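You operate a simulated robot arm through the tools that you are given. There is no shell and no other tool. Be economical: measure what you need, move in short steps, check, and stop when the job is done.

Carry out the task below with a simulated robot arm. There is one attempt and no reset: what you move stays moved.

JOB
Level the plate with the white knob, lock it and lay the pale board on it.
Fine: free the yellow lock first; bubble in the middle; leave the other knob alone. Where these are worked on the way, their far stop is far enough and under half their travel is too little: yellow lock.

It is judged by the outcome, as a careful person would: the job done as asked, and still so three seconds after it is handed in. It fails if anything else is knocked over, pushed out of place, dropped, spilled or broken.

ROBOT AND FRAMES
A 7-joint arm with a two-finger parallel gripper, fixed in place. Base frame: the origin is at the foot of the arm, x ahead of it, y to its left, z up. Lengths are in mm, angles in rad, forces in N, time in s.
Its first joint turns from -2.897 to 2.897 rad. Payload 4.4 kg.
The tool frame sits at the grasp point between the pads (the TCP): z along the fingers, y along the line on which they close. The tips reach 23 mm beyond it. Largest opening 94 mm; finger width 38, thickness 10; the body of the gripper, 54 by 96 mm, starts 39 mm behind the TCP.
Orientation is told as [roll, pitch, yaw] about the base's x, y, z axes, in that order, counted from this pose: with the fingers straight down and closing along the base's y, the tool's x points along the base's -x, its y along +y and its z along -z.

CONTROLS
- The arm moves only by the tool jog_arm. Its arguments are lists of equal length, an entry for each row: "travel": the shift along the base's x, y, z in units of 250 mm (1.0 is 250 mm), a list of three; "delta_rot": the turn, a rotation vector about the base's x, y, z in units of 45 degrees (1.0 is 45 degrees), a list of three; "fingers": the gripper command, from -1 (fully open) to 1 (shut), values between in proportion. In form: {"travel": [[tx, ty, tz], ...], "delta_rot": [[rx, ry, rz], ...], "fingers": [fingers, ...]}. A call has 1 to 8 rows; each row is the pose to reach, as a shift and turn from the pose commanded when the call began. A call with a number of a shift or a turn outside -1 to 1 is refused whole. Rows are played at 5 a second. More than 50 mm and 0.15 rad between two rows, or a gripper value outside its range, and nothing of the call is played. A pose out of reach is approached as far as the arm can. The call stops where the force on the tool passes 50 N (or 10 N more than at its start, if that is more) or the arm is blocked; 0.2 s more then pass. Each finger travels about 72 mm/s and halts on what it meets, pressing with about 43 N; the grip force reading is that of the motor and also rises with nothing between the fingers. The clock runs only during rows and for 0.2 s after the last one: add rows that repeat a pose to give the fingers time. It gives the time, the measured TCP pose, the force on the tool (base axes), the opening and the grip force at its end, in the units of the frame above (readings bear some noise), with the torque about the TCP (base axes, N m) and any sound that the robot's microphone picked up, and new pictures: "views" is both (left out), scene, wrist or none.
- Cameras (640 x 400 px; columns grow to the right, rows downward): "scene" is fixed at [401.5, -498.4, 1629.5]; the picture's right is [-0.83, -0.56, 0.00], its down [-0.49, 0.72, -0.49] and it looks along [0.28, -0.41, -0.87] (base axes); focal length 369 px, centre (320, 200). "wrist" rides on the gripper at [86, 16, -74] in the tool frame; the picture's right is [-0.18, 0.98, 0.00], its down [-0.58, -0.11, -0.81] and it looks along [-0.79, -0.15, 0.59] (tool axes); focal length 243 px, centre (320, 200). There is no depth. A picture from a camera that has moved, and an enlarged one, comes with that camera's place and axes in the base frame and with its lens.
- zoom(camera, box): a new picture of the part [left, top, right, bottom] of that camera's present view, enlarged. It takes no simulated time.
- finish_job(): hands the job in; it is judged then, once.

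Go step by step. Nothing tells you positions but the pictures and the camera data: compare them with the known pose of the tool, close in by small moves and look again before you grip or let go. The budget is 120 turns and 200 pictures, counting those below and the enlarged ones. Unless the task says otherwise, let go and move clear before handing in, and close with one line.

The tools are called after "Request:" as a command line: name --argument value ..., lists and objects as JSON in quotes. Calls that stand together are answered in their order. jog_arm: Moves the arm, as the interface text tells. Its arguments: {"type":"object","properties":{"travel":{"type":"array","items":{"type":"array","items":{"type":"number"}}},"delta_rot":{"type":"array","items":{"type":"array","items":{"type":"number"}}},"fingers":{"type":"array","items":{"type":"number"}},"views":{"type":"string","enum":["both","scene","wrist","none"]}},"required":["travel","delta_rot","fingers"]} The other tools are called the same way: zoom (camera, box) takes an enlarged picture of a part of a camera's view; finish_job () hands the job in.

At the start:

```text
time: 0.0
tool_pos: [429.6, -621.4, 1184.9]
orientation: [0.0, 0.0, -0.001]
wrist_force: [1.2, -0.2, -0.2]
ft_torque: [-0.02, -0.01, 0.03]
gripper_width: 93.9
grasp_force: 0.1
```

scene: 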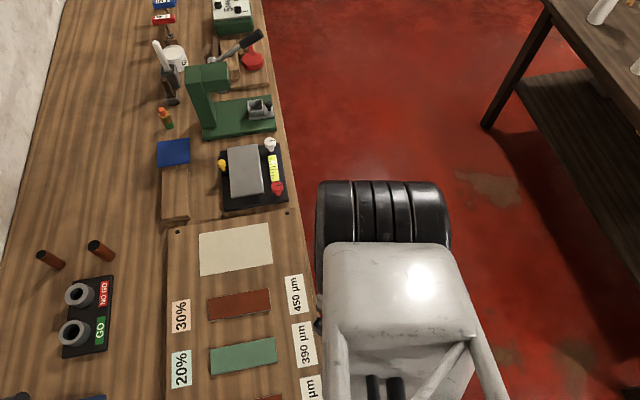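
wrist: 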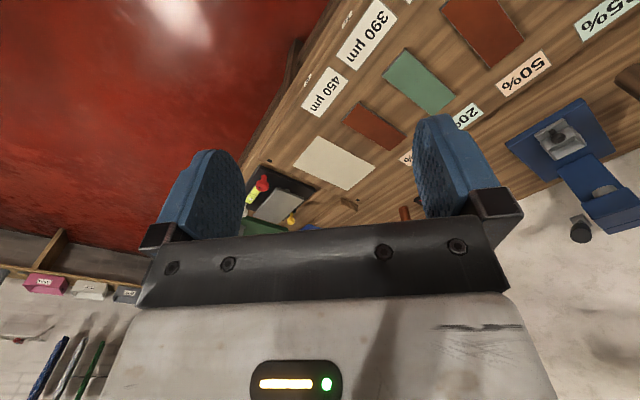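

I see the levelling plate (black base, grey plate, white knob, red knob, yellow lock, yellow vial) on the bench, with a pale board on the lower left of it. I zoom in to look at it.

Request:
zoom --camera "scene" --box '[200, 125, 300, 215]'

Request:
zoom --camera "scene" --box '[130, 120, 330, 300]'

Request:
zoom --camera "wrist" --box '[220, 120, 400, 240]'

```text
4.44 times, centred on (250, 170) of scene
camera zoom: at [401.5, -498.4, 1629.5], right [-0.83, -0.56, 0.0], down [-0.49, 0.72, -0.49], along [0.28, -0.41, -0.87], focal length 1639 px, centre (631, 333)
```

zoom: 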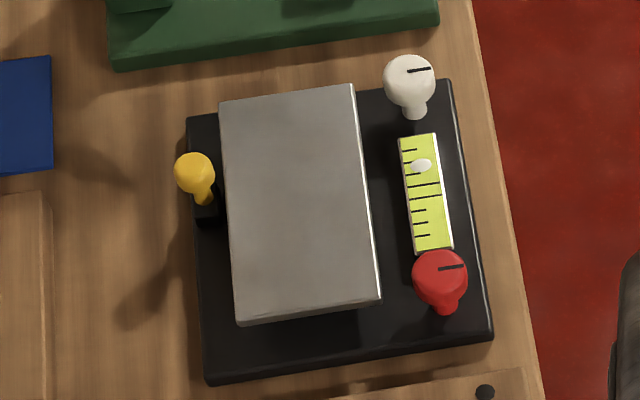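

```text
2.22 times, centred on (230, 210) of scene
camera zoom: at [401.5, -498.4, 1629.5], right [-0.83, -0.56, 0.0], down [-0.49, 0.72, -0.49], along [0.28, -0.41, -0.87], focal length 820 px, centre (520, 178)
```

zoom: 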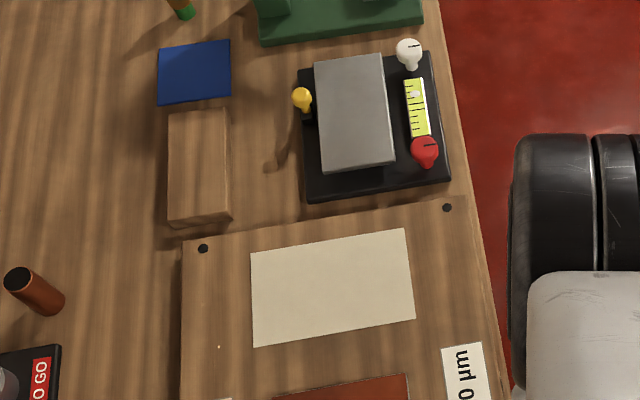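

```text
3.33 times, centred on (310, 180) of wrist
camera zoom: at [343.4, -602.9, 1259.1], right [0.18, 0.98, 0.0], down [0.58, -0.11, 0.81], along [0.79, -0.15, -0.59], focal length 809 px, centre (353, 267)
```

zoom: 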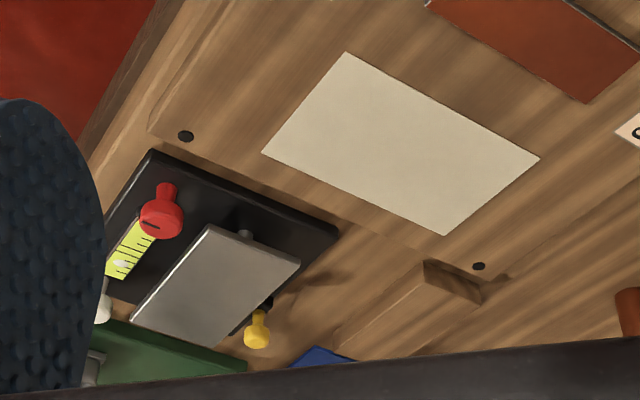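

The bench seems to be around z≈900, with the plate about (770,-790); this is near the reach limit. I move toward it for a second view to pin positions down.

Request:
jog_arm --travel '[[0.16, 0, 0], [0.32, 0, 0], [0.48, 0, -0.04], [0.6, 0, -0.1]]' --delta_rot '[[0, 0, -0.15], [0, 0, -0.3], [0, 0, -0.45], [0, 0, -0.6]]' --fingers '[-1, -1, -1, -1]'

```text
time: 1.0
tool_pos: [578.9, -618.1, 1158.9]
orientation: [0.0, 0.0, -0.472]
wrist_force: [0.2, -0.2, 0.2]
ft_torque: [-0.01, 0.04, 0.03]
gripper_width: 94.1
grasp_force: 0.0
camera wrist: at [508.2, -562.3, 1234.1], right [0.61, 0.79, 0.0], down [0.47, -0.36, 0.81], along [0.64, -0.49, -0.59], focal length 243 px, centre (320, 200)
```

scene: 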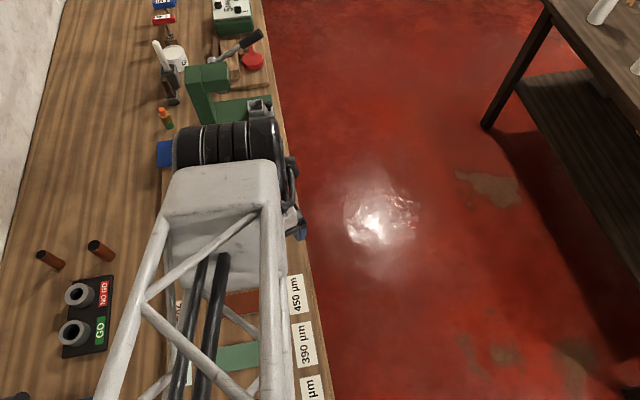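
wrist: 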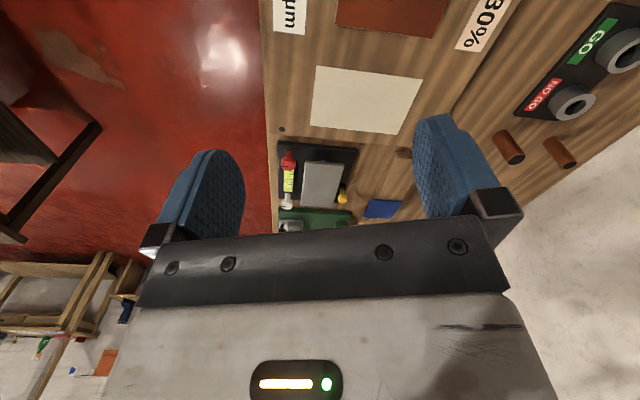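

Request:
zoom --camera "wrist" --box '[250, 50, 450, 240]'

```text
2.11 times, centred on (350, 145) of wrist
camera zoom: at [508.2, -562.3, 1234.1], right [0.61, 0.79, 0.0], down [0.47, -0.36, 0.81], along [0.64, -0.49, -0.59], focal length 511 px, centre (257, 316)
```

zoom: 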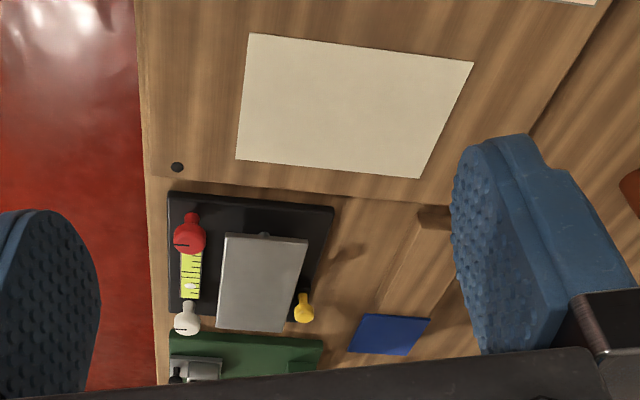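

The pale wooden block beside the blue one looks like a loose board, while the cream sheet seems flat like the colour swatches. I move closer to verify this and the reach.

Request:
jog_arm --travel '[[0.12, -0.1, 0], [0.24, -0.2, 0], [0.36, -0.3, -0.04], [0.48, -0.4, -0.08]]' --delta_rot '[[0, 0, -0.15], [0, 0, -0.3], [0, 0, -0.4], [0, 0, -0.4]]' --fingers '[-1, -1, -1, -1]'

```text
time: 2.0
tool_pos: [698.5, -719.5, 1141.1]
orientation: [0.0, -0.004, -0.786]
wrist_force: [0.1, 0.0, 0.4]
ft_torque: [-0.02, 0.02, 0.03]
gripper_width: 93.8
grasp_force: 0.0
camera wrist: at [648.5, -645.8, 1216.0], right [0.83, 0.56, 0.0], down [0.33, -0.49, 0.81], along [0.46, -0.67, -0.59], focal length 243 px, centre (320, 200)
```

scene: 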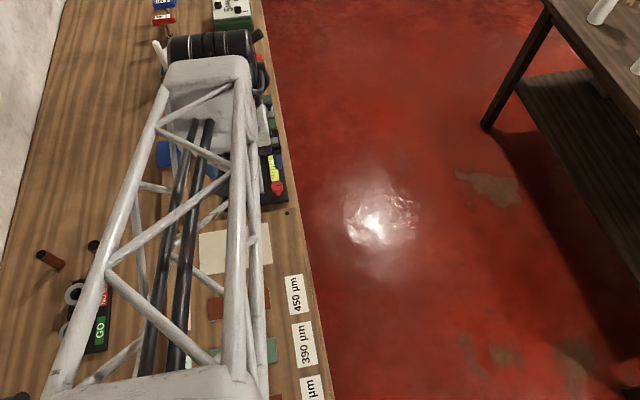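
wrist: 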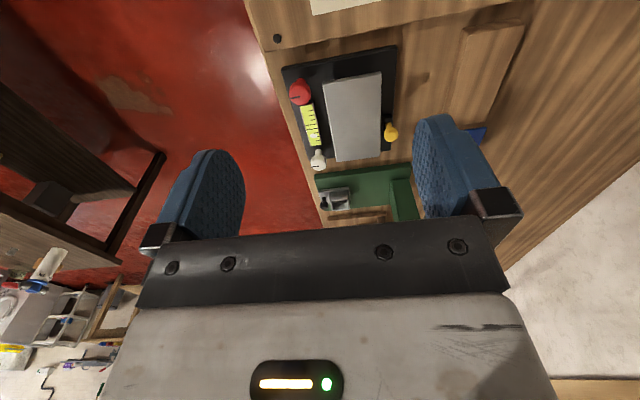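

Request:
zoom --camera "wrist" --box '[260, 30, 420, 200]'

Request:
zoom --camera "wrist" --box '[380, 0, 560, 150]'

```text
2.35 times, centred on (340, 115) of wrist
camera zoom: at [648.5, -645.8, 1216.0], right [0.83, 0.56, 0.0], down [0.33, -0.49, 0.81], along [0.46, -0.67, -0.59], focal length 571 px, centre (273, 400)
```

zoom: 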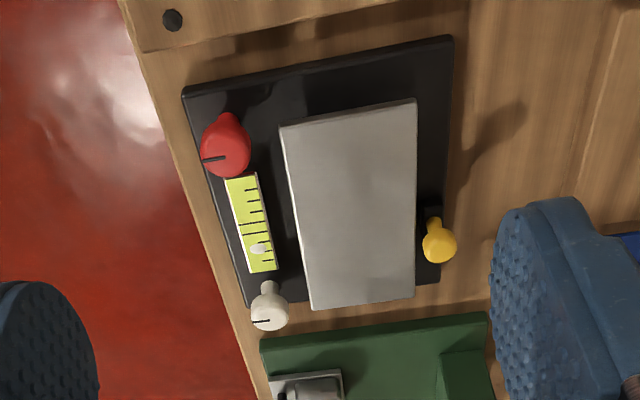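

```text
2.67 times, centred on (470, 75) of wrist
camera zoom: at [648.5, -645.8, 1216.0], right [0.83, 0.56, 0.0], down [0.33, -0.49, 0.81], along [0.46, -0.67, -0.59], focal length 647 px, centre (-80, 533)
```

zoom: 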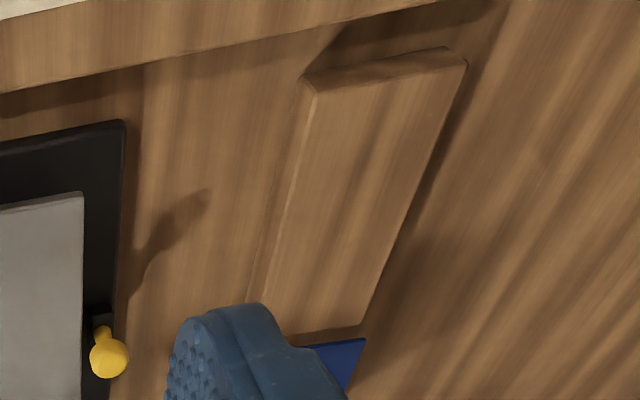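

Yellow ball is at about (883,-789,905), white knob about (826,-906,905). I go lower and closer for a good view of the lock and vial.

Request:
jog_arm --travel '[[0.14, 0, -0.1], [0.28, 0, -0.2], [0.4, 0, -0.34], [0.4, 0, -0.48]]' --delta_rot '[[0, 0, 0], [0, 0, 0], [0, 0, 0], [0, 0, 0]]' --fingers '[-1, -1, -1, -1]'

```text
time: 3.0
tool_pos: [802.8, -722.0, 1020.6]
orientation: [0.0, -0.002, -0.784]
wrist_force: [-0.3, -0.5, 1.7]
ft_torque: [-0.02, -0.02, -0.01]
gripper_width: 93.8
grasp_force: 0.1
camera wrist: at [752.8, -647.7, 1095.7], right [0.83, 0.56, 0.0], down [0.33, -0.49, 0.81], along [0.46, -0.67, -0.59], focal length 243 px, centre (320, 200)
```

scene: 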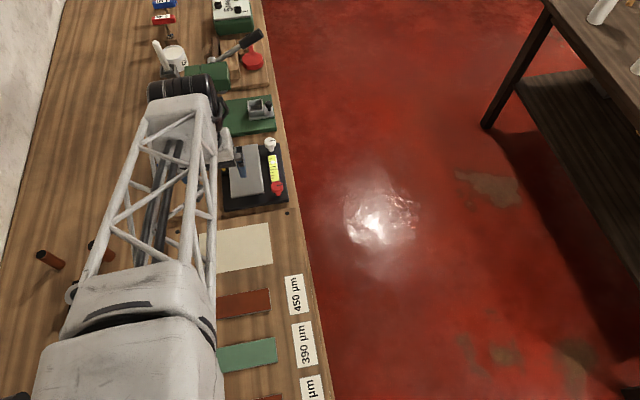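
wrist: 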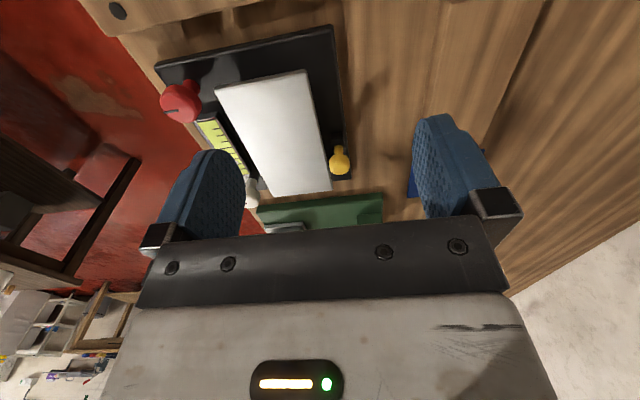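

Request:
zoom --camera "wrist" --box '[300, 110, 380, 190]'

Request:
zoom --camera "wrist" --box '[150, 20, 380, 210]'

Request:
zoom --camera "scene" --box '[190, 210, 330, 330]'

```text
5.00 times, centred on (340, 150) of wrist
camera zoom: at [752.8, -647.7, 1095.7], right [0.83, 0.56, 0.0], down [0.33, -0.49, 0.81], along [0.46, -0.67, -0.59], focal length 1213 px, centre (220, 450)
```

zoom: 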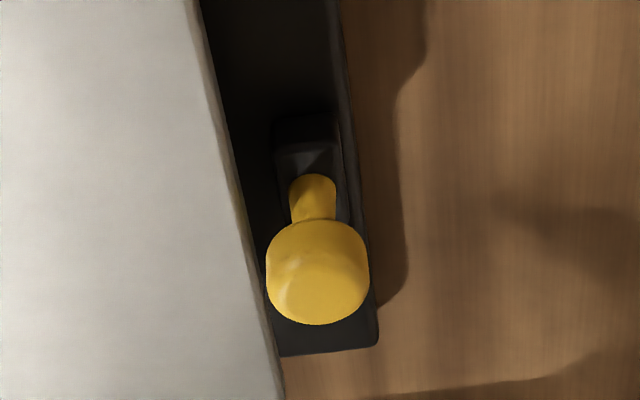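

```text
2.11 times, centred on (265, 115) of wrist
camera zoom: at [752.8, -647.7, 1095.7], right [0.83, 0.56, 0.0], down [0.33, -0.49, 0.81], along [0.46, -0.67, -0.59], focal length 511 px, centre (436, 379)
```

zoom: 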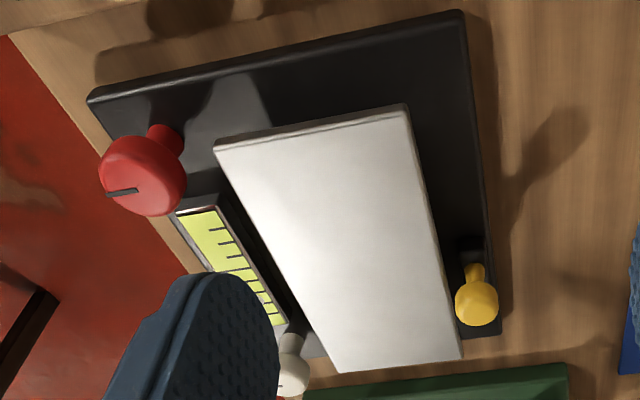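

```text
3.33 times, centred on (260, 270) of scene
camera zoom: at [401.5, -498.4, 1629.5], right [-0.83, -0.56, 0.0], down [-0.49, 0.72, -0.49], along [0.28, -0.41, -0.87], focal length 1229 px, centre (520, -33)
```

zoom: 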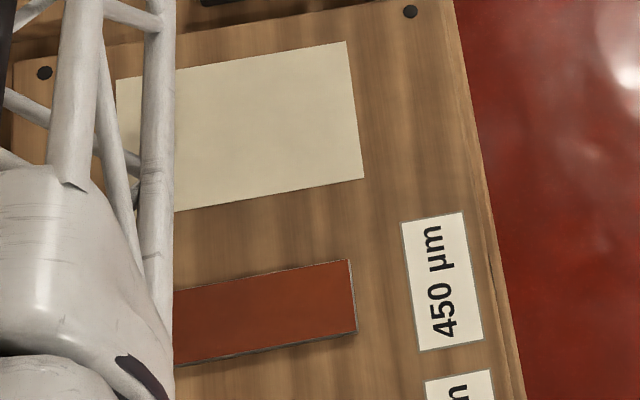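

Request:
zoom --camera "scene" --box '[215, 145, 245, 185]'

Request:
zoom --camera "scene" --box '[250, 130, 290, 200]'

```text
10.00 times, centred on (230, 165) of scene
camera zoom: at [401.5, -498.4, 1629.5], right [-0.83, -0.56, 0.0], down [-0.49, 0.72, -0.49], along [0.28, -0.41, -0.87], focal length 3688 px, centre (1220, 550)
```

zoom: 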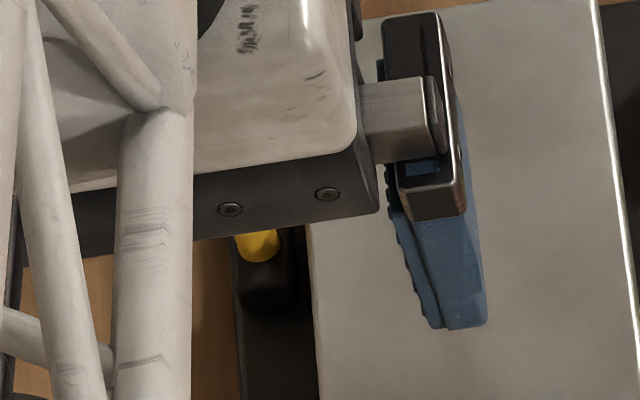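

```text
5.71 times, centred on (270, 165) of scene
camera zoom: at [401.5, -498.4, 1629.5], right [-0.83, -0.56, 0.0], down [-0.49, 0.72, -0.49], along [0.28, -0.41, -0.87], focal length 2108 px, centre (606, 400)
```

zoom: 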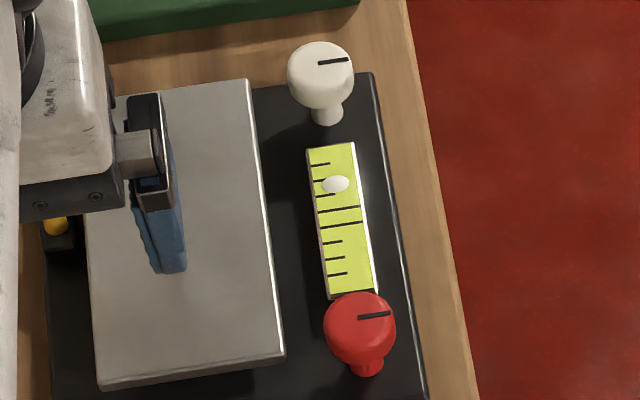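

The lock is an upright yellow-headed stalk on a small block; I need a view of it from the front side of the bench. I yaw the tool +90° in place (slightly raised) to see it.

Request:
jog_arm --travel '[[0, 0, 0.04], [0, 0, 0.08], [0, 0, 0.12], [0, 0, 0.12], [0, 0, 0.12], [0, 0, 0.12], [0, 0, 0.12]]' --delta_rot '[[0, 0, 0.14], [0, 0, 0.28], [0, 0, 0.42], [0, 0, 0.56], [0, 0, 0.7], [0, 0, 0.85], [0, 0, 1.0]]' --fingers '[-1, -1, -1, -1, -1, -1, -1]' --views "none"

Request:
jog_arm --travel '[[0, 0, 0], [0, 0, 0], [0, 0, 0], [0, 0, 0], [0, 0, 0], [0, 0, 0], [0, 0, 0]]' --delta_rot '[[0, 0, 0.14], [0, 0, 0.28], [0, 0, 0.42], [0, 0, 0.56], [0, 0, 0.7], [0, 0, 0.85], [0, 0, 1.0]]' --fingers '[-1, -1, -1, -1, -1, -1, -1]'

```text
time: 4.6
tool_pos: [798.3, -721.6, 1049.3]
orientation: [0.001, 0.001, 0.002]
wrist_force: [0.2, -0.5, 0.0]
ft_torque: [-0.02, 0.0, 0.01]
gripper_width: 94.2
grasp_force: 0.1
```

```text
time: 6.2
tool_pos: [798.8, -721.2, 1048.8]
orientation: [0.0, -0.001, 0.788]
wrist_force: [-0.2, 0.1, 0.1]
ft_torque: [-0.02, 0.03, 0.0]
gripper_width: 94.0
grasp_force: 0.1
camera wrist: at [727.2, -769.0, 1124.3], right [-0.57, 0.82, 0.0], down [0.49, 0.33, 0.81], along [0.66, 0.46, -0.59], focal length 243 px, centre (320, 200)
```

scene: 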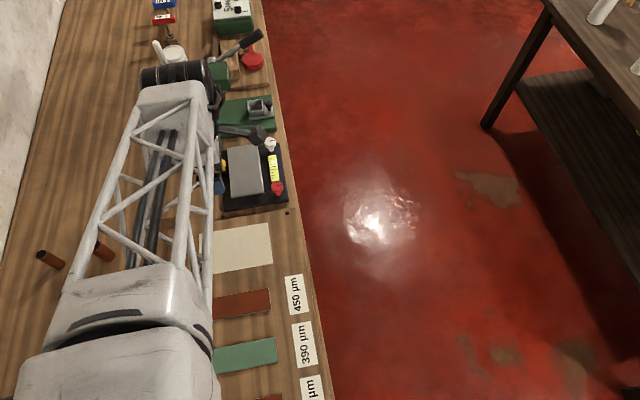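
wrist: 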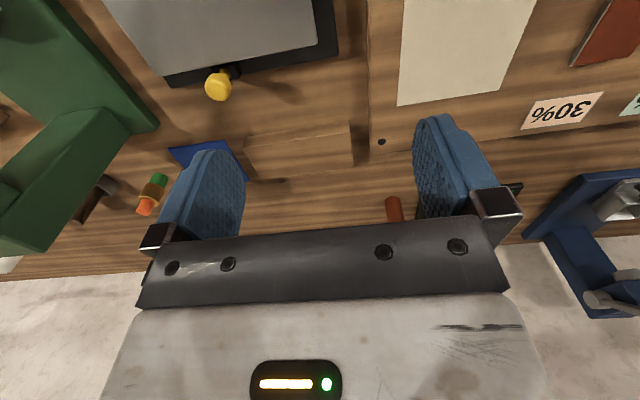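

Request:
zoom --camera "wrist" --box '[190, 45, 270, 115]'

Request:
zoom --camera "wrist" --box '[150, 80, 400, 220]'

Request:
zoom --camera "scene" --box '[210, 130, 300, 220]'

```text
5.71 times, centred on (230, 80) of wrist
camera zoom: at [727.2, -769.0, 1124.3], right [-0.57, 0.82, 0.0], down [0.49, 0.33, 0.81], along [0.66, 0.46, -0.59], focal length 1386 px, centre (834, 886)
```

zoom: 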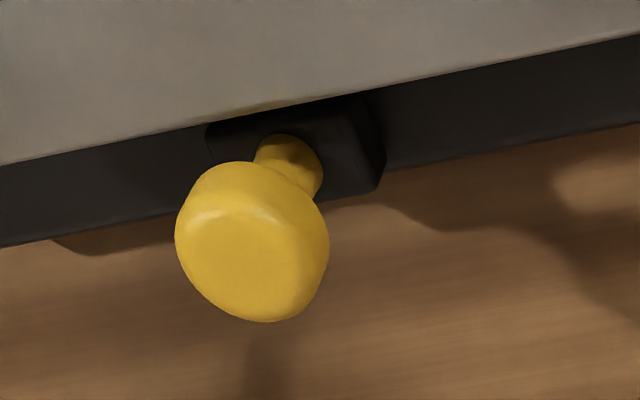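

```text
2.56 times, centred on (275, 150) of wrist
camera zoom: at [727.2, -769.0, 1124.3], right [-0.57, 0.82, 0.0], down [0.49, 0.33, 0.81], along [0.66, 0.46, -0.59], focal length 621 px, centre (435, 328)
```

zoom: 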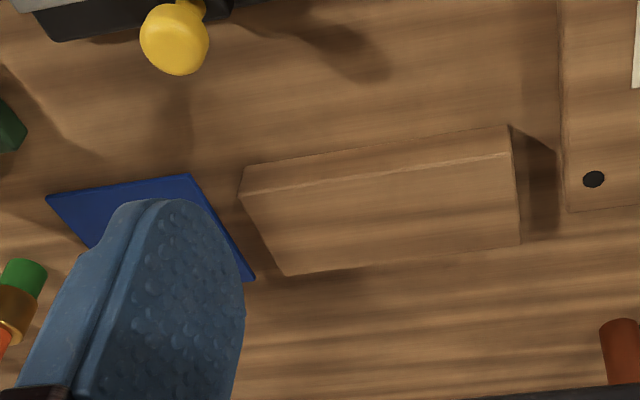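

```text
4.44 times, centred on (255, 175) of scene
camera zoom: at [401.5, -498.4, 1629.5], right [-0.83, -0.56, 0.0], down [-0.49, 0.72, -0.49], along [0.28, -0.41, -0.87], focal length 1639 px, centre (609, 311)
```

zoom: 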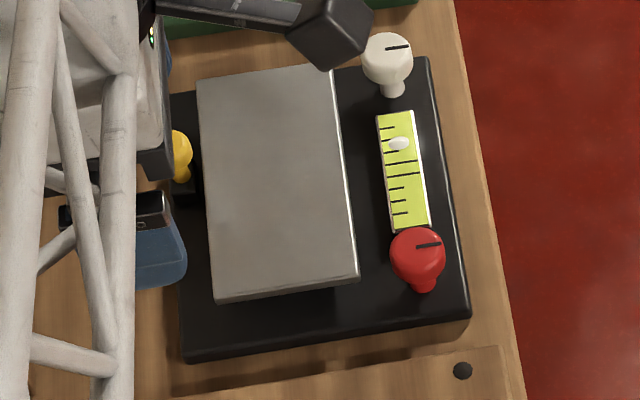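

The wooden block is a loose board (the cream sheet is flat paper, blue is a thin mat). Lock head centre ≈ (864,-776,929), plate top ≈ 915. I move above the lock head to grip it along the bench axis.

Request:
jog_arm --travel '[[0.13, -0.11, 0], [0.26, -0.22, 0], [0.26, -0.22, -0.12], [0.26, -0.22, -0.24]]' --delta_rot '[[0, 0, 0], [0, 0, 0], [0, 0, 0], [0, 0, 0]]' --fingers '[-0.6, -0.4, -0.2, -0.2]'

```text
time: 7.2
tool_pos: [867.3, -779.0, 991.2]
orientation: [-0.001, 0.0, 0.785]
wrist_force: [0.2, -0.4, 0.9]
ft_torque: [-0.01, -0.01, -0.01]
gripper_width: 56.3
grasp_force: 0.1
camera wrist: at [794.5, -827.3, 1066.3], right [-0.56, 0.83, 0.0], down [0.49, 0.33, 0.81], along [0.67, 0.46, -0.59], focal length 243 px, centre (320, 200)
```

scene: 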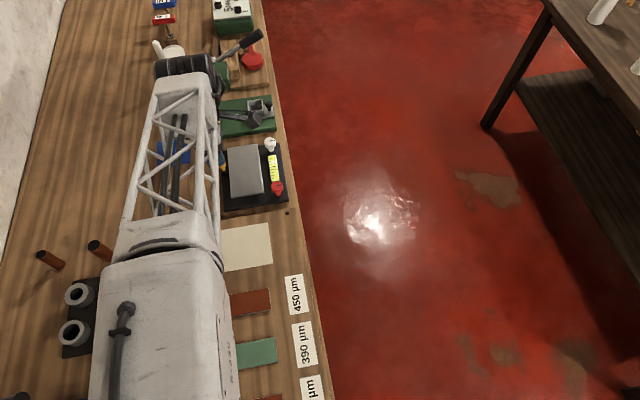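
wrist: 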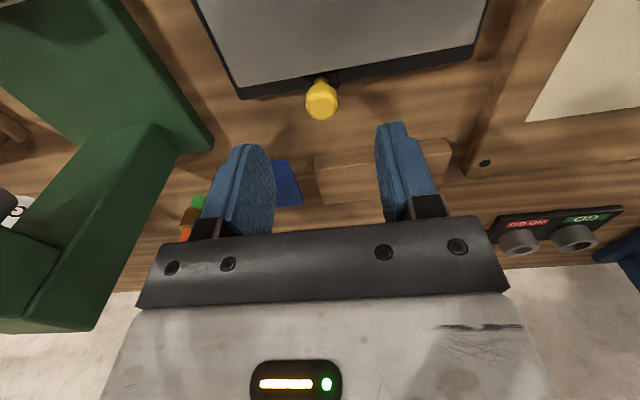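

Request:
jog_arm --travel '[[-0.014, 0.004, -0.06], [-0.014, 0.004, -0.12], [-0.014, 0.004, -0.16], [-0.014, 0.004, -0.19]]' --delta_rot '[[0, 0, 0], [0, 0, 0], [0, 0, 0], [0, 0, 0]]' --fingers '[-0.2, -0.2, -0.2, -0.2]'

```text
time: 8.2
tool_pos: [861.1, -776.0, 942.2]
orientation: [0.0, 0.0, 0.784]
wrist_force: [-0.3, 0.1, -0.2]
ft_torque: [0.0, 0.0, 0.02]
gripper_width: 56.3
grasp_force: 0.1
camera wrist: at [789.5, -824.2, 1017.2], right [-0.56, 0.83, 0.0], down [0.49, 0.33, 0.81], along [0.67, 0.46, -0.59], focal length 243 px, centre (320, 200)
```

scene: 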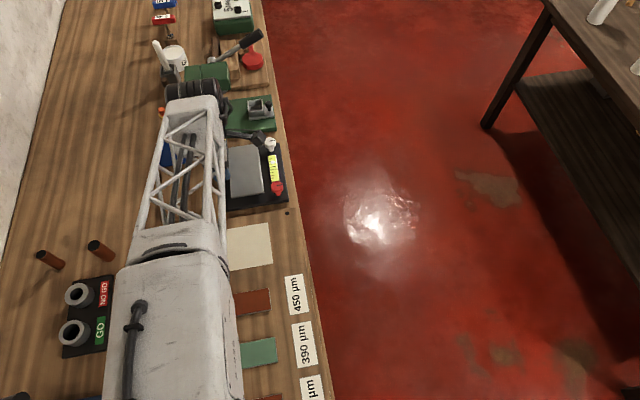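
wrist: 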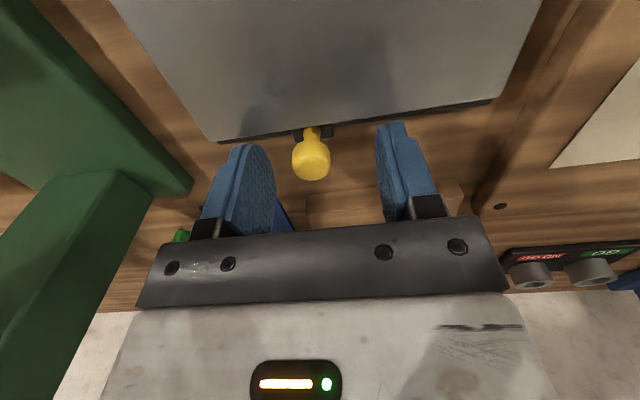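

Request:
jog_arm --travel '[[0.006, -0.014, -0.004], [0.006, -0.014, -0.004], [0.006, -0.014, -0.004], [0.006, -0.014, -0.004]]' --delta_rot '[[0, 0, 0], [0, 0, 0], [0, 0, 0], [0, 0, 0]]' --fingers '[-0.2, 0.4, 1, 1]'

```text
time: 9.2
tool_pos: [862.6, -779.6, 940.4]
orientation: [0.001, 0.0, 0.784]
wrist_force: [-0.4, -1.1, 7.5]
ft_torque: [0.3, 0.22, 0.02]
gripper_width: 18.6
grasp_force: 44.5
camera wrist: at [790.8, -827.7, 1016.1], right [-0.56, 0.83, 0.0], down [0.49, 0.33, 0.81], along [0.67, 0.46, -0.59], focal length 243 px, centre (320, 200)
```

scene: 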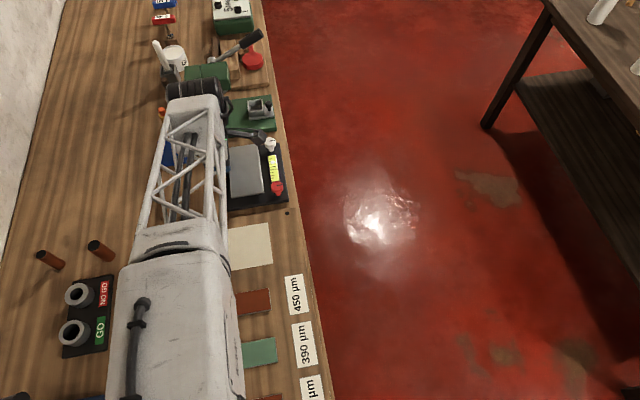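
wrist: 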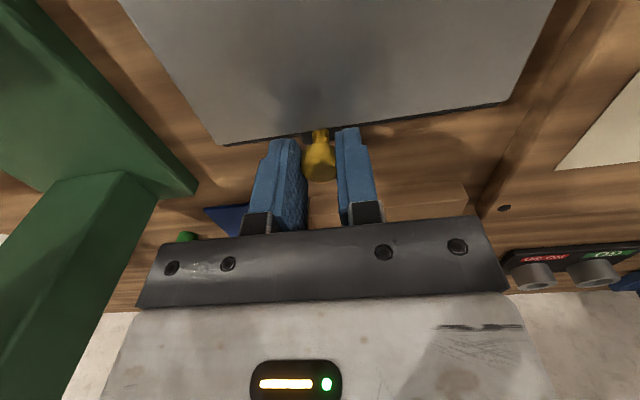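

Gripped the head. I try lifting slightly to feel it.

Request:
jog_arm --travel '[[0, 0, 0.008], [0, 0, 0.016], [0, 0, 0.016]]' --delta_rot '[[0, 0, 0], [0, 0, 0], [0, 0, 0]]' --fingers '[1, 1, 1]' --views "none"

```text
time: 10.0
tool_pos: [862.8, -780.8, 941.3]
orientation: [0.003, 0.001, 0.785]
wrist_force: [-2.7, -2.3, -17.7]
ft_torque: [-0.36, -0.24, 0.01]
gripper_width: 18.8
grasp_force: 44.9
```

Request:
jog_arm --travel '[[0, 0, -0.01], [0, 0, -0.012], [0, 0, -0.012], [0, 0, -0.012]]' --delta_rot '[[0, 0, 0], [0, 0, 0], [0, 0, 0.1], [0, 0, 0.2]]' --fingers '[1, 1, 1, 1]' --views "none"

```text
time: 11.0
tool_pos: [862.6, -778.9, 941.6]
orientation: [0.001, -0.001, 0.944]
wrist_force: [2.6, 1.5, -17.1]
ft_torque: [-0.21, -0.27, 0.01]
gripper_width: 18.5
grasp_force: 45.1
```

Twist is nearly free (or slipping); I check for lateral tilt freedom along the bench axis next.

Request:
jog_arm --travel '[[0, 0, -0.003], [0.006, -0.006, -0.003], [0.012, -0.012, -0.003], [0.012, -0.012, -0.003]]' --delta_rot '[[0, 0, -0.1], [0, 0, -0.2], [0, 0, -0.2], [0, 0, -0.2]]' --fingers '[1, 1, 1, 1]' --views "none"

Request:
jog_arm --travel '[[-0.006, 0.006, 0], [-0.012, 0.012, 0], [-0.018, 0.018, 0], [-0.024, 0.024, 0]]' --delta_rot '[[0, 0, 0], [0, 0, 0], [0, 0, 0], [0, 0, 0]]' --fingers '[1, 1, 1, 1]' --views "none"

```text
time: 12.0
tool_pos: [863.8, -781.7, 942.9]
orientation: [-0.001, 0.0, 0.785]
wrist_force: [-23.5, 11.4, 5.2]
ft_torque: [0.52, 0.73, 0.04]
gripper_width: 18.6
grasp_force: 45.1
```

```text
time: 13.0
tool_pos: [858.3, -776.4, 940.9]
orientation: [-0.002, -0.002, 0.786]
wrist_force: [-9.3, -9.2, 16.3]
ft_torque: [0.03, 0.43, -0.03]
gripper_width: 18.7
grasp_force: 45.2
```

Request:
jog_arm --travel '[[-0.01, 0.01, 0], [-0.02, 0.02, -0.003], [-0.02, 0.02, -0.003]]' --delta_rot '[[0, 0, 0], [0, 0, 0], [0, 0, 0]]' --fingers '[1, 1, 1]' --views "wrist"

Request:
zoom --camera "wrist" --box '[260, 90, 380, 190]'

```text
time: 13.8
tool_pos: [853.9, -770.2, 942.7]
orientation: [-0.003, 0.001, 0.786]
wrist_force: [-5.7, -5.1, 26.9]
ft_torque: [0.19, 0.33, -0.04]
gripper_width: 18.8
grasp_force: 45.1
camera wrist: at [781.7, -818.3, 1017.1], right [-0.56, 0.83, 0.0], down [0.49, 0.34, 0.81], along [0.67, 0.45, -0.59], focal length 243 px, centre (320, 200)
```

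wrist: 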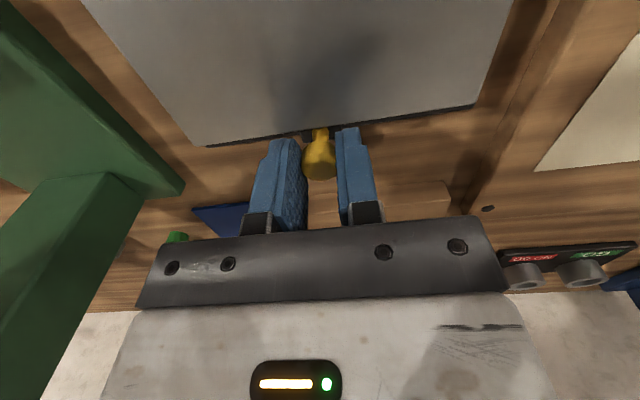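

```text
4.00 times, centred on (320, 140) of wrist
camera zoom: at [781.7, -818.3, 1017.1], right [-0.56, 0.83, 0.0], down [0.49, 0.34, 0.81], along [0.67, 0.45, -0.59], focal length 970 px, centre (320, 440)
```

zoom: 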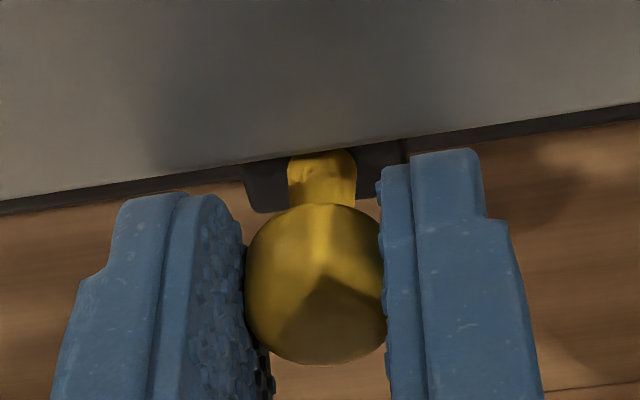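

The block seems to slide along with the stalk toward the near end: a sliding lock. I ease z up slightly and continue sliding.

Request:
jog_arm --travel '[[0, 0, 0.012], [-0.012, 0.012, 0.012], [-0.024, 0.024, 0.012], [-0.024, 0.024, 0.012]]' --delta_rot '[[0, 0, 0], [0, 0, 0], [0, 0, 0], [0, 0, 0]]' --fingers '[1, 1, 1, 1]' --views "wrist"

Request:
zoom --camera "wrist" --box '[260, 90, 380, 190]'

Request:
zoom --camera "scene" --box '[210, 130, 300, 220]'

```text
time: 14.8
tool_pos: [848.0, -764.2, 941.8]
orientation: [0.002, 0.001, 0.785]
wrist_force: [-2.1, -2.1, 8.5]
ft_torque: [-0.28, -0.17, 0.05]
gripper_width: 18.7
grasp_force: 44.9
camera wrist: at [776.0, -812.6, 1017.0], right [-0.57, 0.82, 0.0], down [0.49, 0.33, 0.81], along [0.66, 0.46, -0.59], focal length 243 px, centre (320, 200)
```

wrist: 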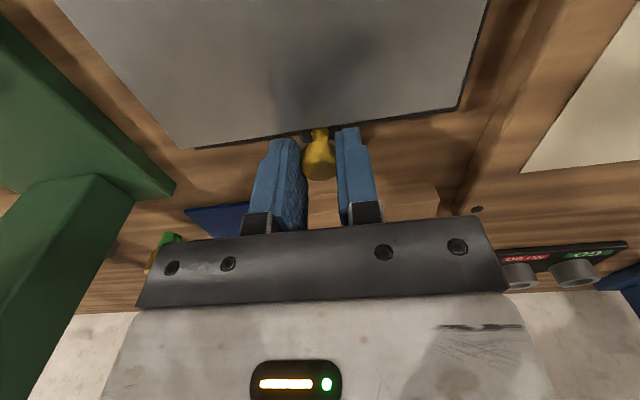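

```text
4.00 times, centred on (320, 140) of wrist
camera zoom: at [776.0, -812.6, 1017.0], right [-0.57, 0.82, 0.0], down [0.49, 0.33, 0.81], along [0.66, 0.46, -0.59], focal length 970 px, centre (320, 440)
```

zoom: 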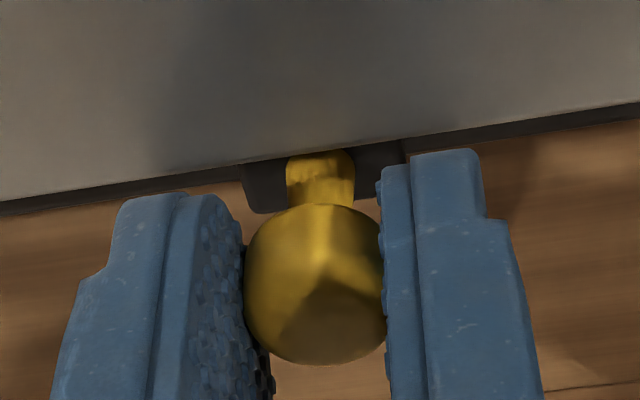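

```text
4.44 times, centred on (255, 175) of scene
camera zoom: at [401.5, -498.4, 1629.5], right [-0.83, -0.56, 0.0], down [-0.49, 0.72, -0.49], along [0.28, -0.41, -0.87], focal length 1639 px, centre (609, 311)
```

zoom: 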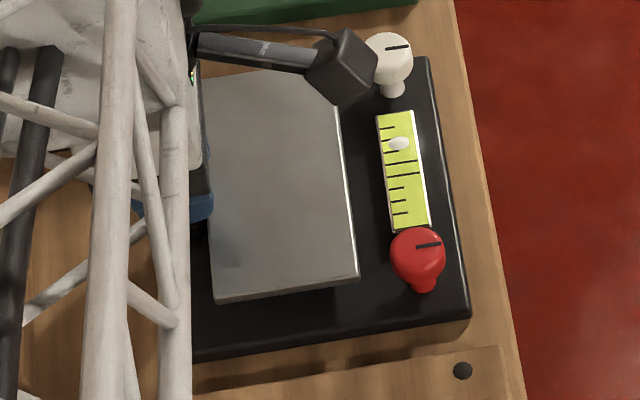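

The lock slides while the instrument stays put. I continue to its stop.

Request:
jog_arm --travel '[[-0.012, 0.012, 0.002], [-0.024, 0.024, 0.002], [-0.036, 0.036, 0.002], [-0.048, 0.048, 0.002], [-0.06, 0.06, 0.002]]' --delta_rot '[[0, 0, 0], [0, 0, 0], [0, 0, 0], [0, 0, 0], [0, 0, 0]]' --fingers '[1, 1, 1, 1, 1]' --views "both"

```text
time: 16.0
tool_pos: [834.1, -750.4, 941.6]
orientation: [-0.003, 0.001, 0.786]
wrist_force: [27.7, -28.2, -13.5]
ft_torque: [-0.37, -0.19, -0.06]
gripper_width: 18.7
grasp_force: 45.0
stopped in row 5: the force on the tool passed its limit at 60 N (the readings are from after the stop); the commanded pose is now the measured one
camera wrist: at [762.1, -798.5, 1017.0], right [-0.56, 0.83, 0.0], down [0.49, 0.34, 0.81], along [0.67, 0.45, -0.59], focal length 243 px, centre (320, 200)
```

scene: 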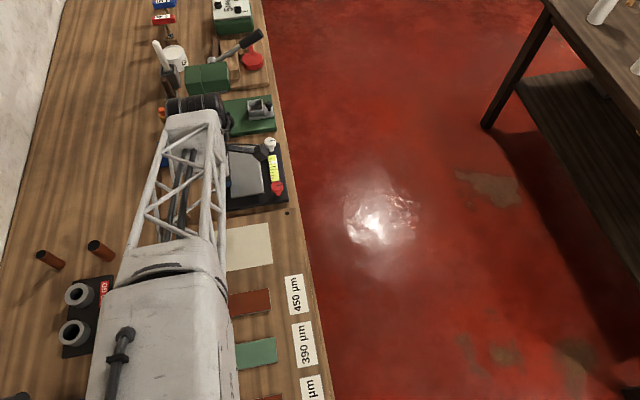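
wrist: 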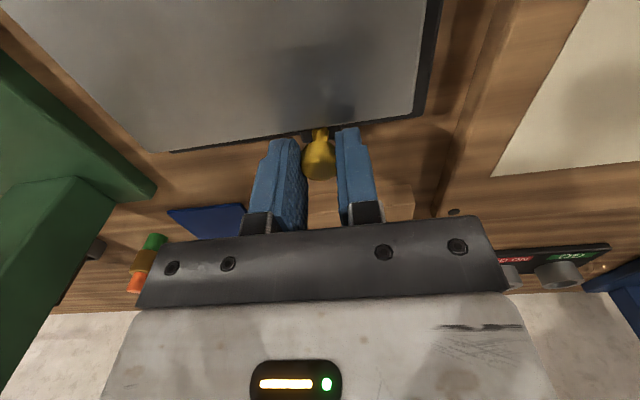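

The lock hit its near stop after ~41 mm of slide. I release, lift clear and yaw back to −45° so the wrist camera can watch the vial while I work the white knob.

Request:
jog_arm --travel '[[0, 0, 0], [0, 0, 0], [0, 0, 0], [0, 0, 0.08], [0, 0, 0.2], [0, 0, 0.32]]' --delta_rot '[[0, 0, 0], [0, 0, 0], [0, 0, 0], [0, 0, 0], [0, 0, -0.14], [0, 0, -0.28]]' --fingers '[0.3, -0.1, -0.2, -0.2, -0.2, -0.2]' --views "none"

Request:
jog_arm --travel '[[0, -0.1, 0], [0, -0.2, 0], [0, -0.3, 0], [0, -0.3, 0], [0, -0.3, 0], [0, -0.3, 0], [0, -0.3, 0]]' --delta_rot '[[0, 0, -0.14], [0, 0, -0.28], [0, 0, -0.42], [0, 0, -0.56], [0, 0, -0.7], [0, 0, -0.85], [0, 0, -1.0]]' --fingers '[-0.2, -0.2, -0.2, -0.2, -0.2, -0.2, -0.2]' --views "none"

Request:
jog_arm --travel '[[0, 0, 0], [0, 0, 0], [0, 0, 0], [0, 0, 0], [0, 0, 0]]' --delta_rot '[[0, 0, -0.14], [0, 0, -0.28], [0, 0, -0.42], [0, 0, -0.56], [0, 0, -0.72]]' --fingers '[-0.2, -0.2, -0.2, -0.2, -0.2]'

```text
time: 17.4
tool_pos: [832.7, -749.0, 1021.3]
orientation: [0.0, -0.001, 0.564]
wrist_force: [0.0, 0.5, -0.5]
ft_torque: [0.02, 0.01, 0.01]
gripper_width: 56.2
grasp_force: 0.2
```

```text
time: 19.0
tool_pos: [833.6, -824.8, 1023.2]
orientation: [-0.002, -0.001, -0.221]
wrist_force: [0.5, -1.1, -0.3]
ft_torque: [0.0, 0.01, 0.02]
gripper_width: 56.6
grasp_force: 0.0
```

```text
time: 20.2
tool_pos: [834.7, -825.2, 1022.5]
orientation: [-0.001, 0.0, -0.787]
wrist_force: [0.5, -0.4, -1.1]
ft_torque: [0.02, -0.02, -0.03]
gripper_width: 56.4
grasp_force: 0.0
camera wrist: at [785.0, -750.5, 1097.5], right [0.83, 0.56, 0.0], down [0.33, -0.49, 0.81], along [0.45, -0.67, -0.59], focal length 243 px, centre (320, 200)
```

scene: 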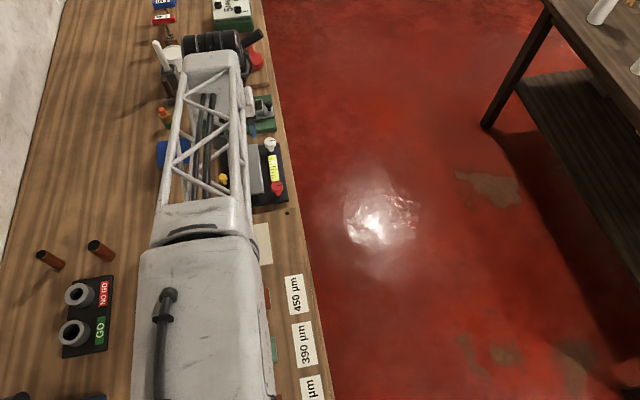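
wrist: 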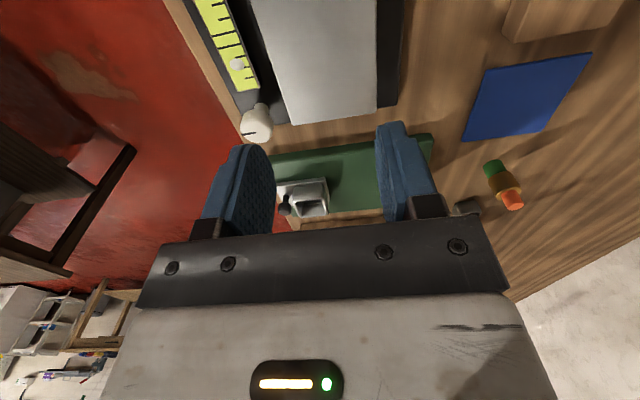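

Next I hover over the white knob near (815,-892).

Request:
jog_arm --travel '[[-0.04, -0.13, 0], [-0.08, -0.268, 0], [-0.08, -0.268, -0.08], [-0.08, -0.268, -0.16]]' --delta_rot '[[0, 0, 0], [0, 0, 0], [0, 0, 0], [0, 0, 0]]' --fingers '[-0.2, -0.2, -0.2, -0.2]'

```text
time: 21.2
tool_pos: [814.2, -893.0, 981.4]
orientation: [-0.001, 0.001, -0.786]
wrist_force: [0.3, 0.1, 0.3]
ft_torque: [0.0, 0.0, 0.0]
gripper_width: 56.5
grasp_force: 0.1
camera wrist: at [764.1, -817.8, 1056.3], right [0.83, 0.56, 0.0], down [0.33, -0.49, 0.81], along [0.45, -0.67, -0.59], focal length 243 px, centre (320, 200)
```

scene: 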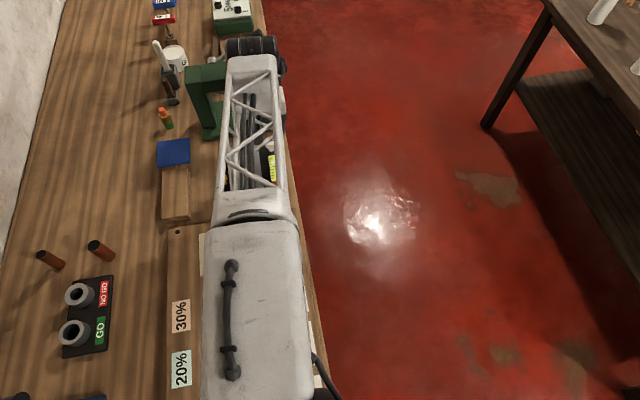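
wrist: 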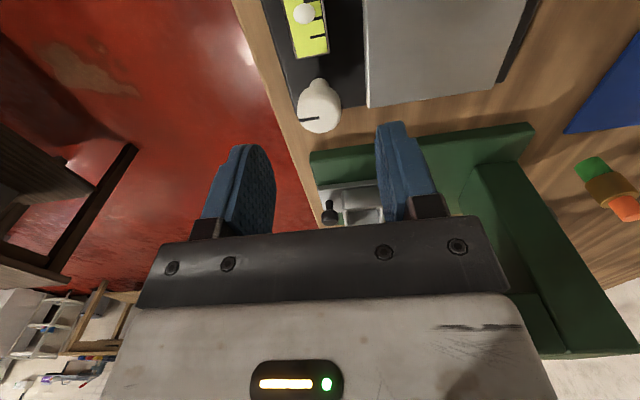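

Request:
jog_arm --travel '[[-0.007, 0.008, -0.04], [-0.007, 0.008, -0.09], [-0.007, 0.008, -0.13], [-0.007, 0.008, -0.17]]' --delta_rot '[[0, 0, 0], [0, 0, 0], [0, 0, 0], [0, 0, 0]]' --fingers '[0.15, 0.19, 0.19, 0.19]'

Request:
zoom --camera "scene" --box '[240, 130, 300, 200]'

```text
time: 22.2
tool_pos: [811.3, -890.7, 940.6]
orientation: [-0.002, -0.002, -0.789]
wrist_force: [-6.0, 5.6, 10.1]
ft_torque: [0.41, 0.0, 0.27]
gripper_width: 38.0
grasp_force: 0.1
camera wrist: at [763.0, -816.0, 1015.9], right [0.83, 0.56, 0.0], down [0.33, -0.49, 0.81], along [0.46, -0.67, -0.59], focal length 243 px, centre (320, 200)
```

scene: 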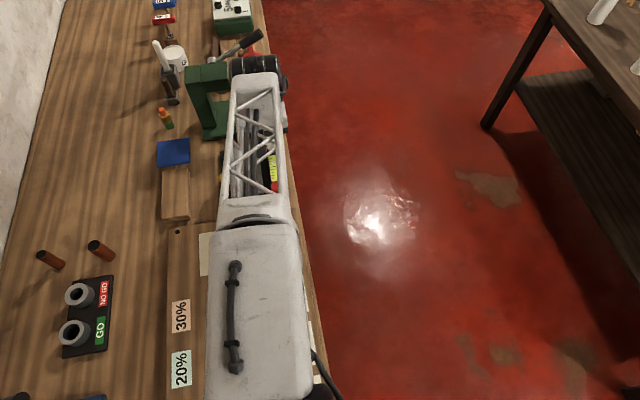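
wrist: 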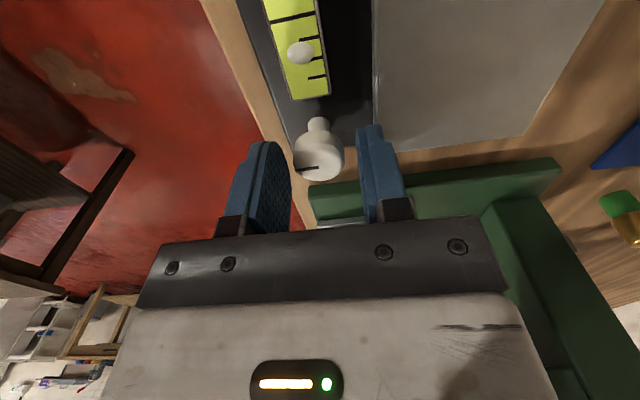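

```text
5.71 times, centred on (270, 165) of scene
camera zoom: at [401.5, -498.4, 1629.5], right [-0.83, -0.56, 0.0], down [-0.49, 0.72, -0.49], along [0.28, -0.41, -0.87], focal length 2108 px, centre (606, 400)
```

zoom: 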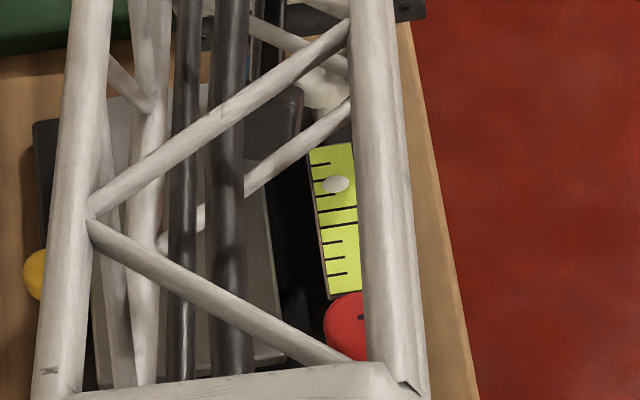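

The rear finger just brushes the plate edge; I raise 2 mm, and close on the knob, which pulls it away from the plate.

Request:
jog_arm --travel '[[0.0, 0, 0.012], [0.002, -0.0, 0.012], [0.002, 0, 0.012], [0.002, 0, 0.012]]' --delta_rot '[[0, 0, 0], [0, 0, 0], [0, 0, 0], [0, 0, 0]]' --fingers '[0.19, 0.6, 1, 1]' --views "wrist"

Request:
zoom --camera "wrist" --box '[220, 0, 420, 200]'

```text
time: 23.2
tool_pos: [810.7, -891.4, 942.3]
orientation: [-0.003, 0.001, -0.788]
wrist_force: [-34.7, 10.7, -3.9]
ft_torque: [0.68, 0.9, -0.08]
gripper_width: 28.0
grasp_force: 44.9
camera wrist: at [762.1, -817.1, 1016.8], right [0.83, 0.56, 0.0], down [0.34, -0.49, 0.81], along [0.45, -0.67, -0.59], focal length 243 px, centre (320, 200)
```

wrist: 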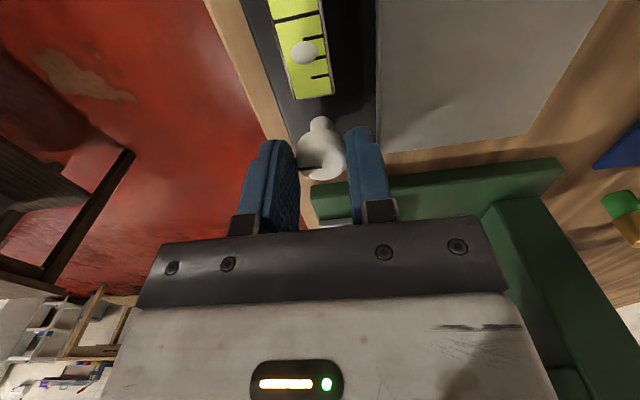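

```text
2.00 times, centred on (320, 100) of wrist
camera zoom: at [762.1, -817.1, 1016.8], right [0.83, 0.56, 0.0], down [0.34, -0.49, 0.81], along [0.45, -0.67, -0.59], focal length 485 px, centre (320, 400)
```

zoom: 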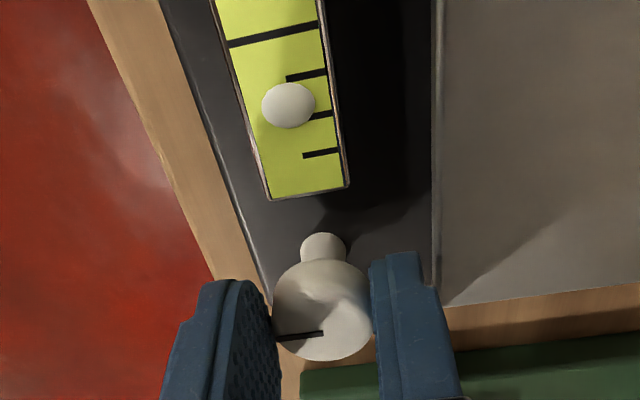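

Request:
jog_arm --travel '[[-0.006, 0.002, 0], [-0.006, 0.002, 0], [-0.006, 0.002, 0], [-0.006, 0.002, 0], [-0.006, 0.002, 0]]' --delta_rot '[[0, 0, 0], [0, 0, 0.12], [0, 0, 0.24], [0, 0, 0.36], [0, 0, 0.36]]' --fingers '[1, 1, 1, 1, 1]' --views "wrist"

Request:
zoom --camera "wrist" --box '[220, 0, 420, 200]'

Request:
zoom --camera "scene" --box '[240, 130, 300, 200]'

```text
time: 24.3
tool_pos: [808.2, -891.3, 942.8]
orientation: [-0.003, 0.003, -0.513]
wrist_force: [3.6, -16.3, -3.6]
ft_torque: [-0.38, -0.27, -0.11]
gripper_width: 27.4
grasp_force: 44.8
stopped in row 5: the force on the tool passed its limit at 52 N (the readings are from after the stop); the commanded pose is now the measured one
camera wrist: at [742.1, -833.0, 1016.8], right [0.64, 0.76, 0.0], down [0.45, -0.38, 0.81], along [0.62, -0.52, -0.59], focal length 243 px, centre (320, 200)
```

wrist: 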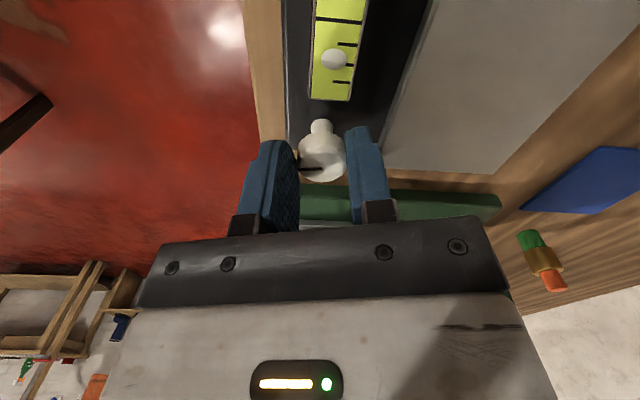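

```text
2.00 times, centred on (320, 100) of wrist
camera zoom: at [742.1, -833.0, 1016.8], right [0.64, 0.76, 0.0], down [0.45, -0.38, 0.81], along [0.62, -0.52, -0.59], focal length 485 px, centre (320, 400)
```

zoom: 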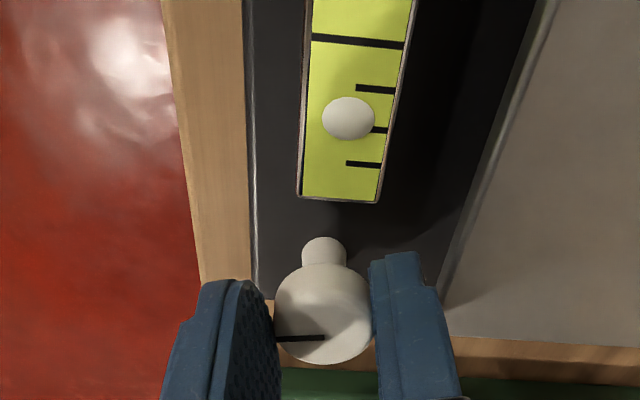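

```text
5.71 times, centred on (270, 165) of scene
camera zoom: at [401.5, -498.4, 1629.5], right [-0.83, -0.56, 0.0], down [-0.49, 0.72, -0.49], along [0.28, -0.41, -0.87], focal length 2108 px, centre (606, 400)
```

zoom: 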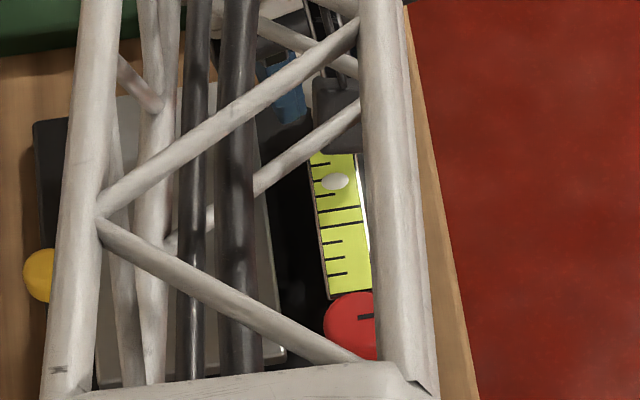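

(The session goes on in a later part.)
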